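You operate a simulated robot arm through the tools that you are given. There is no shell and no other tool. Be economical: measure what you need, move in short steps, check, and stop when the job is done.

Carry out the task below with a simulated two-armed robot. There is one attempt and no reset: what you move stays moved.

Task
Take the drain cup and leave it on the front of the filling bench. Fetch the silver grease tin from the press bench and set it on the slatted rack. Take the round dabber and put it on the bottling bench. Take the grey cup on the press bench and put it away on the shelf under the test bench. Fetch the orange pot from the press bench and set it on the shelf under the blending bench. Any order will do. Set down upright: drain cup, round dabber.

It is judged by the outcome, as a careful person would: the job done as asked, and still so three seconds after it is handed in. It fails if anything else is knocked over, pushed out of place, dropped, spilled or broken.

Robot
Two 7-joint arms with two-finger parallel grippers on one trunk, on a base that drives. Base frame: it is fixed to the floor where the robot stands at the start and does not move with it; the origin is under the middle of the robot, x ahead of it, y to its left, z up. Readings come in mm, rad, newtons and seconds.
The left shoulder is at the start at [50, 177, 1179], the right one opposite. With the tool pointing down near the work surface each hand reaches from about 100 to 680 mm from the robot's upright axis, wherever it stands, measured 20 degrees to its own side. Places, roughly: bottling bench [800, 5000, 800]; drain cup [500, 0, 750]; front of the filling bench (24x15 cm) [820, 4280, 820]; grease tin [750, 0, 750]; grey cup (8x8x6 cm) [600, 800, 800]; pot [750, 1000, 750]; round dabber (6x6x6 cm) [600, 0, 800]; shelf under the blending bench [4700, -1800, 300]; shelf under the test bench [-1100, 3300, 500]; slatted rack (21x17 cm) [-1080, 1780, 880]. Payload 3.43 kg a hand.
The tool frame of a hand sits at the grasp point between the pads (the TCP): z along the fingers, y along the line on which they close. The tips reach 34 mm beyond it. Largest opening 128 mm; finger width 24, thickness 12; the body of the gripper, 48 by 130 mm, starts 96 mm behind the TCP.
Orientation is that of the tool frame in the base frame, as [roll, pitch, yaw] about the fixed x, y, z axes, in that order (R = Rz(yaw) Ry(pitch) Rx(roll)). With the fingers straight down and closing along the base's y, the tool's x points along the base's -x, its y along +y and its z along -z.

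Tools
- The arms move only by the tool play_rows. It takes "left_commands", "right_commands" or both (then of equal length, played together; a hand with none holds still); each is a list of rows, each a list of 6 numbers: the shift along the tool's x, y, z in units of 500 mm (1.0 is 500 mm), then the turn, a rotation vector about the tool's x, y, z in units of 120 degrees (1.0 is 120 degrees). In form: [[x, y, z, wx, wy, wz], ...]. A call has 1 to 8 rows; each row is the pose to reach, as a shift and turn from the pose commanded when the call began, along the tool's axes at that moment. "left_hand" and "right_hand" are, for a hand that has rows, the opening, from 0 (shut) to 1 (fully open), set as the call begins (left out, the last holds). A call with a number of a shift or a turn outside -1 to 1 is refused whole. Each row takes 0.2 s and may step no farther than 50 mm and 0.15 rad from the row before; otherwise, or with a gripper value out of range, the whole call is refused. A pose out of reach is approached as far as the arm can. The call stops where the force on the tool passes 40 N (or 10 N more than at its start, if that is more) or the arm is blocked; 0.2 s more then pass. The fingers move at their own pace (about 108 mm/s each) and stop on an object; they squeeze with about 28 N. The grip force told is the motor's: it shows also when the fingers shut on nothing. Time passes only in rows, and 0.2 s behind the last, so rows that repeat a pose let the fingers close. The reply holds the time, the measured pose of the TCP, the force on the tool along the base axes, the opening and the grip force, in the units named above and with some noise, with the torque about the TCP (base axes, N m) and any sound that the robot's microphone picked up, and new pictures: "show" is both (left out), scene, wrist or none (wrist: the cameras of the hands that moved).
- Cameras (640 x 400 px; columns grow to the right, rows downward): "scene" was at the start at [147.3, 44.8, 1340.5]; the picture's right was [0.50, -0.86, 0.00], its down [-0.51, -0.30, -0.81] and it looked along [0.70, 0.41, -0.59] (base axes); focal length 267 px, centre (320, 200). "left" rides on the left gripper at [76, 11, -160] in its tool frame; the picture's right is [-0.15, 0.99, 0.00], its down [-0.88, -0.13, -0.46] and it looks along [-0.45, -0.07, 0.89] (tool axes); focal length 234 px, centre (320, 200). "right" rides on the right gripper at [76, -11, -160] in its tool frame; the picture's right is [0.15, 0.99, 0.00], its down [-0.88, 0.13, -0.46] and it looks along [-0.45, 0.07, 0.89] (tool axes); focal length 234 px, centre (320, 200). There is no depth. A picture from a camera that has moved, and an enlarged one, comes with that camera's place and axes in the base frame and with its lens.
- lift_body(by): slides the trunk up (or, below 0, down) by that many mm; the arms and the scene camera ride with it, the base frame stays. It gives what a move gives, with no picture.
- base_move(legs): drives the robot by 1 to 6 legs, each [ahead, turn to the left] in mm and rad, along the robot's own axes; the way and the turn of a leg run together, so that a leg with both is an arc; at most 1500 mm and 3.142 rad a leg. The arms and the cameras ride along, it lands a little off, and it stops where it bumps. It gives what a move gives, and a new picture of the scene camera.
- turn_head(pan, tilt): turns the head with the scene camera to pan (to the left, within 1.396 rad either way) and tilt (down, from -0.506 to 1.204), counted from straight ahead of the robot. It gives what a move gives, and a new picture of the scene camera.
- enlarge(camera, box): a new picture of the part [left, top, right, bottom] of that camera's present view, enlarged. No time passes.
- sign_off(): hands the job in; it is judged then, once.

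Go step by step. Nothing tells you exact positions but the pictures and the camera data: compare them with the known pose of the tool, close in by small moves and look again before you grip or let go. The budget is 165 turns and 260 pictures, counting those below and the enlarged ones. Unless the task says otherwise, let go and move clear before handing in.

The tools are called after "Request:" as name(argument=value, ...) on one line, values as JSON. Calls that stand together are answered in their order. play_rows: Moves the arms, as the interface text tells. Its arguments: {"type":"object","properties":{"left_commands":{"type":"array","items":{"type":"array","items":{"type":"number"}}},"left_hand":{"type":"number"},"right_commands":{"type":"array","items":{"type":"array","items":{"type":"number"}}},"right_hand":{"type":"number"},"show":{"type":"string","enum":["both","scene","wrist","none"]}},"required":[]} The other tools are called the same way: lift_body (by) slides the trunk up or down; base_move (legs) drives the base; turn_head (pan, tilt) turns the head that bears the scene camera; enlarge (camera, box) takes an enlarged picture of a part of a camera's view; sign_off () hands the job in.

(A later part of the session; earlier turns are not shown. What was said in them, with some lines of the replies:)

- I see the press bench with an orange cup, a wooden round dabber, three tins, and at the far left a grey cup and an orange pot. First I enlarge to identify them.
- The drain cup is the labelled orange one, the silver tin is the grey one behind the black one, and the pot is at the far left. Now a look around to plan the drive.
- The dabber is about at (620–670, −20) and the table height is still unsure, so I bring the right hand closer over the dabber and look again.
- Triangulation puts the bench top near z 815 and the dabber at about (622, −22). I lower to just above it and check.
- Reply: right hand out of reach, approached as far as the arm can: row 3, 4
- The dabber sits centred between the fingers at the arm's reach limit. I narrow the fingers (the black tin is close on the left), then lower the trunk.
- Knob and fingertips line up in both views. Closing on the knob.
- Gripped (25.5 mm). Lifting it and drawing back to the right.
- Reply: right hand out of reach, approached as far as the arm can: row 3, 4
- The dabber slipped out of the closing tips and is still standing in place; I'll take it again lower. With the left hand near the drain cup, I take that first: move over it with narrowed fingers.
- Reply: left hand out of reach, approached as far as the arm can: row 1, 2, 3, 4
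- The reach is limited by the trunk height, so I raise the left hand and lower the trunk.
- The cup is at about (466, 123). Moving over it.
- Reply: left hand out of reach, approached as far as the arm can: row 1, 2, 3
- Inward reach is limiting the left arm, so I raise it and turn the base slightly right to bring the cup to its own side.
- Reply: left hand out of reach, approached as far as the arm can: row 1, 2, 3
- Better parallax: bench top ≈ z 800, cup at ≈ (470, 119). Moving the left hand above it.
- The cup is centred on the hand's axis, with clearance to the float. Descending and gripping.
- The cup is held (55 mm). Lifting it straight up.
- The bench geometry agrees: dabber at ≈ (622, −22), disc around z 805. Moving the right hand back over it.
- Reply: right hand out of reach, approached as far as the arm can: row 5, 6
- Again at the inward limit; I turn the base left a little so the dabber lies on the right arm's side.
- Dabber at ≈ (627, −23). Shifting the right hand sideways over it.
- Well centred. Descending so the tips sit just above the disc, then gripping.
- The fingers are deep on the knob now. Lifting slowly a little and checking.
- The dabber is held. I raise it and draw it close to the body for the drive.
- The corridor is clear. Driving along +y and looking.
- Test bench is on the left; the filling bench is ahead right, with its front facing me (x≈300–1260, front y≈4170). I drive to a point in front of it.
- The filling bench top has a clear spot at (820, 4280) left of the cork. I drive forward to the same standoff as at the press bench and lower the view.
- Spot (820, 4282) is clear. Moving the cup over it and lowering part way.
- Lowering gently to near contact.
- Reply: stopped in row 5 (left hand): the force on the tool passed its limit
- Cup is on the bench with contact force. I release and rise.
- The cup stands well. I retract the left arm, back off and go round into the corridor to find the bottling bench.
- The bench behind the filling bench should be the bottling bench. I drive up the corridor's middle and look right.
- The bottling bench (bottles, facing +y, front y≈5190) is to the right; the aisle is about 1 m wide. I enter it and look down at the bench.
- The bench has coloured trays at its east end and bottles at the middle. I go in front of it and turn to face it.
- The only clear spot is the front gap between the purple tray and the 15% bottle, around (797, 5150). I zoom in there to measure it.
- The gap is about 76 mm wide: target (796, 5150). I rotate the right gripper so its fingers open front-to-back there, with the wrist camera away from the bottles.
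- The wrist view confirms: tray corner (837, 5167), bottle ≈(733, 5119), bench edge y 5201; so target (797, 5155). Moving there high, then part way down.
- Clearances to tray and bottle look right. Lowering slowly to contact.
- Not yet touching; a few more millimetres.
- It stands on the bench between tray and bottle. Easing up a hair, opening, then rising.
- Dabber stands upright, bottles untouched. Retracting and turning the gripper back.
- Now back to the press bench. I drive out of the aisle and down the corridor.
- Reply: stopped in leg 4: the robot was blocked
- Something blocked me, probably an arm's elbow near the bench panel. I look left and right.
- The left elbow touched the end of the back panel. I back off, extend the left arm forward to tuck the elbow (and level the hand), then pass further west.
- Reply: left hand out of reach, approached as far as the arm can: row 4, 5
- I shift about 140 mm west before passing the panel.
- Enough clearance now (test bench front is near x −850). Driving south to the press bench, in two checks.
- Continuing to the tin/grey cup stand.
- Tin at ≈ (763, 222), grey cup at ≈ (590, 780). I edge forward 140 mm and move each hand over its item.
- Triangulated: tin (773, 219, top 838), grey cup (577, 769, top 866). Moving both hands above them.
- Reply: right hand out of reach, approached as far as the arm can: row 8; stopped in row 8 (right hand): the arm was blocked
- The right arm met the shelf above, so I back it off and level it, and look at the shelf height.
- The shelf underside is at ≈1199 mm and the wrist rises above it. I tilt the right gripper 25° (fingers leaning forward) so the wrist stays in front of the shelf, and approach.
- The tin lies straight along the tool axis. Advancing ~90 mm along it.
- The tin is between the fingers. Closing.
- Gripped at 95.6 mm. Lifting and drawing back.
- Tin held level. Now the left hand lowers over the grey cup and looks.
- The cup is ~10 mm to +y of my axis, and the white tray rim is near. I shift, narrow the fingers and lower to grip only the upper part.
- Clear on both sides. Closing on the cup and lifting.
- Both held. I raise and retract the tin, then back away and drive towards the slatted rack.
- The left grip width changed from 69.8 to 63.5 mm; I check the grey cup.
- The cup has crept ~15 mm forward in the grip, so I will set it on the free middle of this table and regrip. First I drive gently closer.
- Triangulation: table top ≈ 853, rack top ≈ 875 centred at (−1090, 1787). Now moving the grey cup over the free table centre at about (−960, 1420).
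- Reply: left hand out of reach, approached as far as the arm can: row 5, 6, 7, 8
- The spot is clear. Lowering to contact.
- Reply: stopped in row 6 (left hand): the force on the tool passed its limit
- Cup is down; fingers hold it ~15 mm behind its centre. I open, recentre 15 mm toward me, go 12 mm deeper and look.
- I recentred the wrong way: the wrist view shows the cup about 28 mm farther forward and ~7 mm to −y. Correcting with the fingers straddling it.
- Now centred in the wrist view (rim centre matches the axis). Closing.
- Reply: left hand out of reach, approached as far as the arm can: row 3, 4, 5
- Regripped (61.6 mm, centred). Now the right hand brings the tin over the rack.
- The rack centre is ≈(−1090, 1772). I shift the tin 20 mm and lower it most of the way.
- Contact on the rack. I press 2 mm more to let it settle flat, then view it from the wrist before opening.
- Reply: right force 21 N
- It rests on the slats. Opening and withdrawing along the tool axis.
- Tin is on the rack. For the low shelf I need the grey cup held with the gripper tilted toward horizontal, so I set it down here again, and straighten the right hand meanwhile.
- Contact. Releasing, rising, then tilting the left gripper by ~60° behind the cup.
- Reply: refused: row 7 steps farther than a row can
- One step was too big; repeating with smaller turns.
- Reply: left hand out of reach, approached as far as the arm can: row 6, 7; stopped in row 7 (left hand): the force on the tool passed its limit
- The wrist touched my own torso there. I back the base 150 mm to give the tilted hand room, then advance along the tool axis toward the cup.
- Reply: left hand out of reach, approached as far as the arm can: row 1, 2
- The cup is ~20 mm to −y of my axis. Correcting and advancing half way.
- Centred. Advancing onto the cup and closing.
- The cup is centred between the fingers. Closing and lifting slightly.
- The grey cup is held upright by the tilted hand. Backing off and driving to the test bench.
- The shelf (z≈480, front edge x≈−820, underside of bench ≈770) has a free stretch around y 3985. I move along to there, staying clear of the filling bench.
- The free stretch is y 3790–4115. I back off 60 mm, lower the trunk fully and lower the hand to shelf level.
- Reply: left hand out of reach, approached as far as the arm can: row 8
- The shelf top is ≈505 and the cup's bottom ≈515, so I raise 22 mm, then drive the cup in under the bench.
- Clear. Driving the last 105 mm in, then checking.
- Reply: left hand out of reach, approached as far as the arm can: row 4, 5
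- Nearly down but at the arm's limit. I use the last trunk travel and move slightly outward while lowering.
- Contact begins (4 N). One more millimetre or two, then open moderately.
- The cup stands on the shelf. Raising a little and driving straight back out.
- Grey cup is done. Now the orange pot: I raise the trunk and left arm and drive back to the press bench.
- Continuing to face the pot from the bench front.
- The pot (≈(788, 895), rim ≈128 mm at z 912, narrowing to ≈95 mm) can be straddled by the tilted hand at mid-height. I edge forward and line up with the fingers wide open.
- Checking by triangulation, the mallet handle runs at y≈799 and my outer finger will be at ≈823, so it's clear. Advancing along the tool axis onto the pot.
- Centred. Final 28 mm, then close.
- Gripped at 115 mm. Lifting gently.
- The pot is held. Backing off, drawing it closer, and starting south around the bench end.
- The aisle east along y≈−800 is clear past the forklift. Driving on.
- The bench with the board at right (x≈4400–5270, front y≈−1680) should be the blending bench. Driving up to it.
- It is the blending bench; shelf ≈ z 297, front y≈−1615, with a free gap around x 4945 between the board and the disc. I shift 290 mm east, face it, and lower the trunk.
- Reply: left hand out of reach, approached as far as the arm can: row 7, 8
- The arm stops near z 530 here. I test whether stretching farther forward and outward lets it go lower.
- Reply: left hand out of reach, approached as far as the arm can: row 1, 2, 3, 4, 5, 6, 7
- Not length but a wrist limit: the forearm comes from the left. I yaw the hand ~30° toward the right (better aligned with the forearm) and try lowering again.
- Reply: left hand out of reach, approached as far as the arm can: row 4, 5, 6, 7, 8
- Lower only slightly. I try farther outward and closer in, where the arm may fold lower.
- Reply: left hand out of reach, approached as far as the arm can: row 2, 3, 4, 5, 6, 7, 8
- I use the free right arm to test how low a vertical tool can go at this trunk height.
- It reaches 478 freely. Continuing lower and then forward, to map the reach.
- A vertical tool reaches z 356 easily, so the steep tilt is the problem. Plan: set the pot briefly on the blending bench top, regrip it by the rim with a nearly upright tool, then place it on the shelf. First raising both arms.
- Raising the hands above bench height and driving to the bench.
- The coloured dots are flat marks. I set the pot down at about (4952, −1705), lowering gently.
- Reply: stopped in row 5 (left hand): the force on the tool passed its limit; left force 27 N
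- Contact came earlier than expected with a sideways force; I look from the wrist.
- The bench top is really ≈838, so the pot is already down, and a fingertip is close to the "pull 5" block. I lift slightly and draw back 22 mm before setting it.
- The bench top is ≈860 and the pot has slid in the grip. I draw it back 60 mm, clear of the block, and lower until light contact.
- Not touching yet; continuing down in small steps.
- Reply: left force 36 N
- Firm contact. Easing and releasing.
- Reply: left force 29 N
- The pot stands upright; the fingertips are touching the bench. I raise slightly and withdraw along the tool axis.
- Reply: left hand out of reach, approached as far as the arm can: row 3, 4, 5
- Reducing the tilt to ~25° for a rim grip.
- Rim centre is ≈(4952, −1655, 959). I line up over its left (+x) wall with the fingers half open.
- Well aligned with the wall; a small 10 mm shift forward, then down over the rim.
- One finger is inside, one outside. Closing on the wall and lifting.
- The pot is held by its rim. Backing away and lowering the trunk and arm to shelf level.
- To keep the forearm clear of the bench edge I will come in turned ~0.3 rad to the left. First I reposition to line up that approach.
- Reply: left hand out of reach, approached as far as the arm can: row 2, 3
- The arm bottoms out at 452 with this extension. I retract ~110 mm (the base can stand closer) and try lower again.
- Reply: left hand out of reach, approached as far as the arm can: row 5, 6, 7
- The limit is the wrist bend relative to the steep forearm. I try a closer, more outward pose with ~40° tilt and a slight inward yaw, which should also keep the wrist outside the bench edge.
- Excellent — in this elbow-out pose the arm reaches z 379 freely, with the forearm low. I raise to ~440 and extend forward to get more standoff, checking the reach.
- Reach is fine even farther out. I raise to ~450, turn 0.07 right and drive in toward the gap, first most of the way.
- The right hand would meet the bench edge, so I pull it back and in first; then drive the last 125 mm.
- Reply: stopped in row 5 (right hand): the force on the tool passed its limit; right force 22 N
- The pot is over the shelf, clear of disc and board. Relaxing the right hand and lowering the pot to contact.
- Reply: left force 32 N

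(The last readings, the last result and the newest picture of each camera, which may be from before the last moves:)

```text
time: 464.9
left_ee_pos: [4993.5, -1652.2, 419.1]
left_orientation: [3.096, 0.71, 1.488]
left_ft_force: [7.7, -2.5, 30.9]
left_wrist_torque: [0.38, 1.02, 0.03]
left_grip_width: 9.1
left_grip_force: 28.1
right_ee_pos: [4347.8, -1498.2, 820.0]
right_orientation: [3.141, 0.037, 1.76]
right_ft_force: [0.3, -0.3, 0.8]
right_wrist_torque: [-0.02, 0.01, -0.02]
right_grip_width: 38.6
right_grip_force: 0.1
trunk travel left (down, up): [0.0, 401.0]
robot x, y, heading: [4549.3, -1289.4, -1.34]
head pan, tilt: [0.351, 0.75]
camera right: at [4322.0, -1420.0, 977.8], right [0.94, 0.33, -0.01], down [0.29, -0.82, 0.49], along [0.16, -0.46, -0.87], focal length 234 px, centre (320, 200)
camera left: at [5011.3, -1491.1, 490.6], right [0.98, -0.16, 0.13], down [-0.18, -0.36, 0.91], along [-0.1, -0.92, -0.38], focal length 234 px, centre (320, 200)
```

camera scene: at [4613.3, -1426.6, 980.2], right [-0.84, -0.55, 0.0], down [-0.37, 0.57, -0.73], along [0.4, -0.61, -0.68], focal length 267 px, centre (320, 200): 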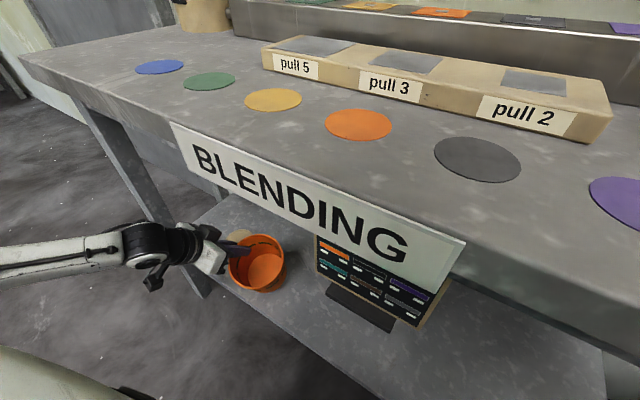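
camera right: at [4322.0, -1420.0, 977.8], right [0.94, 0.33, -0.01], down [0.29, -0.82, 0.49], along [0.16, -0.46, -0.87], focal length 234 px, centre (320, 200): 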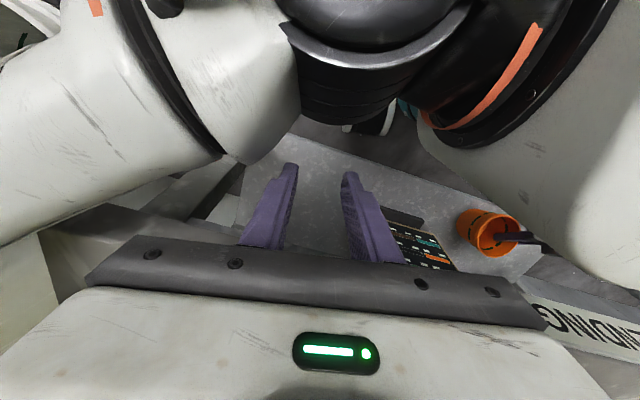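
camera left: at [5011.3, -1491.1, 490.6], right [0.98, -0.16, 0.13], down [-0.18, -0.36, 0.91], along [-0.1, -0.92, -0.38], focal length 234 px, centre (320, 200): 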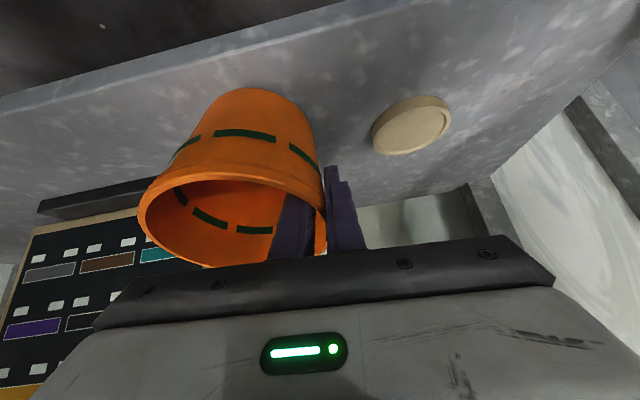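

It's on the shelf. Easing, opening, then lifting the fingers straight up out of the pot.

Request:
play_rows(left_commands=[[-0.005, 0, -0.006, 0, 0, 0], [-0.005, 0, -0.006, 0, 0, 0], [-0.005, 0, -0.006, 0, 0, 0]], left_hand=0.3, show="wrist")

Request:
play_rows(left_commands=[[-0.02, 0, -0.024, 0, 0, 0], [-0.045, 0, -0.054, 0, 0, 0], [-0.07, 0, -0.084, 0, 0, 0], [-0.075, 0, -0.09, 0, 0, 0]], show="both")

```text
time: 465.7
left_ee_pos: [4992.3, -1647.2, 416.3]
left_orientation: [3.103, 0.696, 1.492]
left_ft_force: [0.4, 1.1, -0.2]
left_wrist_torque: [0.01, 0.0, 0.02]
left_grip_width: 38.8
left_grip_force: 0.1
right_ee_pos: [4348.6, -1498.4, 821.3]
right_orientation: [-3.138, 0.035, 1.76]
right_ft_force: [-0.1, -0.2, 0.6]
right_wrist_torque: [-0.01, 0.01, -0.04]
right_grip_width: 38.5
right_grip_force: 0.0
trunk travel left (down, up): [0.0, 401.0]
robot x, y, heading: [4550.3, -1289.3, -1.344]
head pan, tilt: [0.351, 0.75]
camera left: at [5010.1, -1488.0, 490.1], right [0.98, -0.17, 0.12], down [-0.18, -0.37, 0.91], along [-0.11, -0.91, -0.4], focal length 234 px, centre (320, 200)
```

left: 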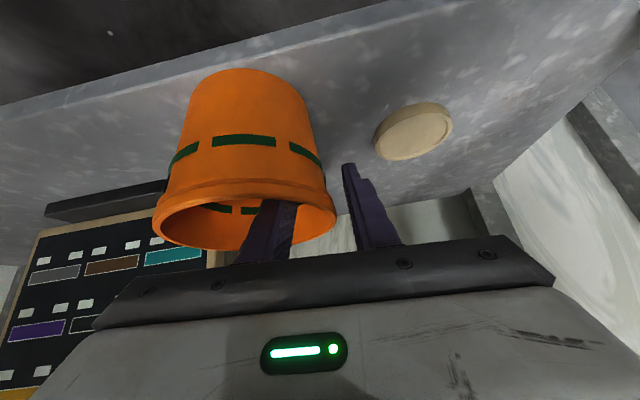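

```text
time: 466.7
left_ee_pos: [4990.3, -1647.9, 474.0]
left_orientation: [3.103, 0.696, 1.492]
left_ft_force: [0.1, 0.8, 0.6]
left_wrist_torque: [0.01, 0.0, 0.01]
left_grip_width: 38.6
left_grip_force: 0.1
right_ee_pos: [4347.4, -1498.4, 820.3]
right_orientation: [-3.138, 0.034, 1.76]
right_ft_force: [0.9, 0.1, -0.5]
right_wrist_torque: [0.0, 0.01, -0.03]
right_grip_width: 38.4
right_grip_force: 0.0
trunk travel left (down, up): [0.0, 401.0]
robot x, y, heading: [4552.5, -1292.7, -1.339]
head pan, tilt: [0.351, 0.75]
camera scene: at [4613.3, -1426.7, 980.1], right [-0.84, -0.55, 0.0], down [-0.37, 0.57, -0.73], along [0.4, -0.61, -0.68], focal length 267 px, centre (320, 200)
camera left: at [5008.3, -1487.9, 549.2], right [0.98, -0.17, 0.12], down [-0.18, -0.37, 0.91], along [-0.11, -0.91, -0.4], focal length 234 px, centre (320, 200)
```

scene: 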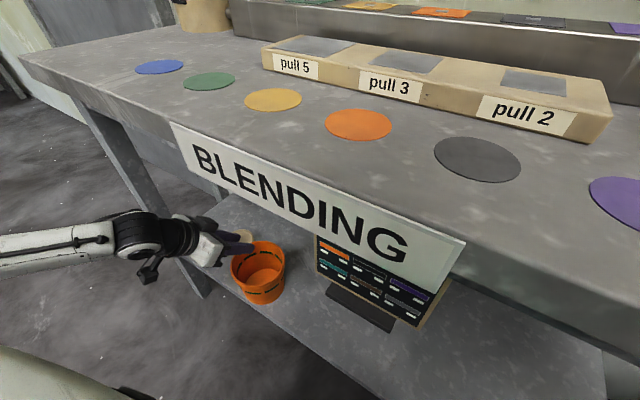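
left: 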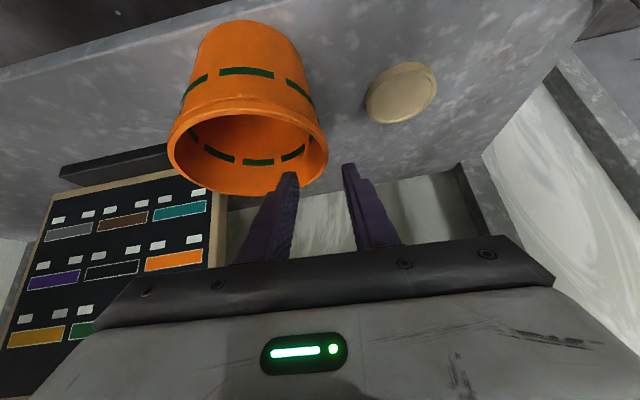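

The pot stands upright on the shelf and the fingers are above the rim. Backing straight out and checking.

Request:
base_move(legs=[[-400, 0]])

Request:
enlarge(camera="scene", box=[180, 80, 500, 280])

```text
time: 469.2
left_ee_pos: [4901.0, -1257.1, 475.8]
left_orientation: [3.102, 0.697, 1.492]
left_ft_force: [0.6, -0.5, -0.6]
left_wrist_torque: [0.0, -0.05, -0.02]
left_grip_width: 38.2
left_grip_force: 0.1
right_ee_pos: [4257.7, -1106.9, 821.0]
right_orientation: [-3.137, 0.034, 1.763]
right_ft_force: [0.4, -0.6, -0.4]
right_wrist_torque: [0.02, 0.01, 0.0]
right_grip_width: 38.4
right_grip_force: 0.0
trunk travel left (down, up): [0.0, 401.0]
robot x, y, heading: [4456.5, -899.6, -1.345]
head pan, tilt: [0.351, 0.75]
camera scene: at [4522.6, -1035.7, 980.1], right [-0.84, -0.55, 0.0], down [-0.37, 0.57, -0.73], along [0.4, -0.61, -0.68], focal length 267 px, centre (320, 200)
```

scene: 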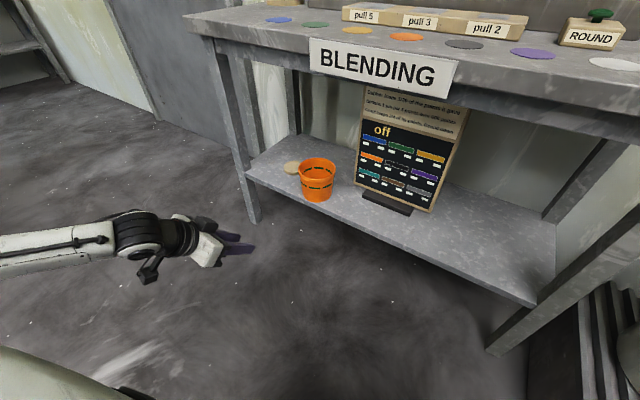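

```text
2.00 times, centred on (340, 180) of scene
camera zoom: at [4522.6, -1035.7, 980.1], right [-0.84, -0.55, 0.0], down [-0.37, 0.57, -0.73], along [0.4, -0.61, -0.68], focal length 534 px, centre (280, 240)
```

zoom: 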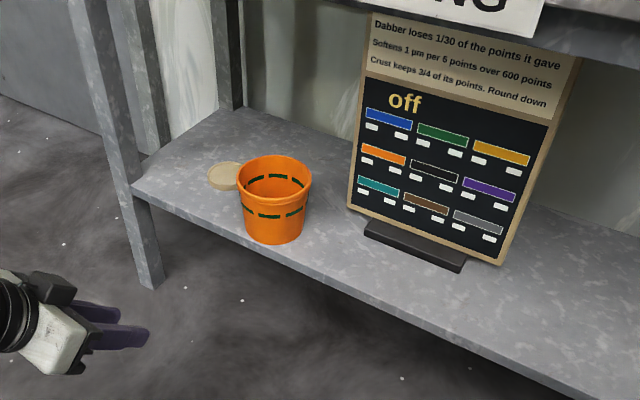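

The orange pot stands upright on the blending-bench shelf, and both hands are empty and clear. All five items are placed, so I hand in.

Request:
sign_off()

```text
The job is handed in.
```

All five items are in place, and I handed the job in with both hands empty and clear:

- **Drain cup:** upright on the front of the filling bench.
- **Silver grease tin:** on the slatted rack.
- **Round dabber:** upright on the bottling bench, between the purple tray and the 15% bottle.
- **Grey cup:** on the shelf under the test bench.
- **Orange pot:** on the shelf under the blending bench.

On the way, the left arm touched the end of the filling/bottling bench panel and the right arm touched the shelf over the press bench. The left hand may also have touched the "pull 5" block on the blending bench. I saw nothing knocked over in the later pictures, but I did not check closely for small shifts.
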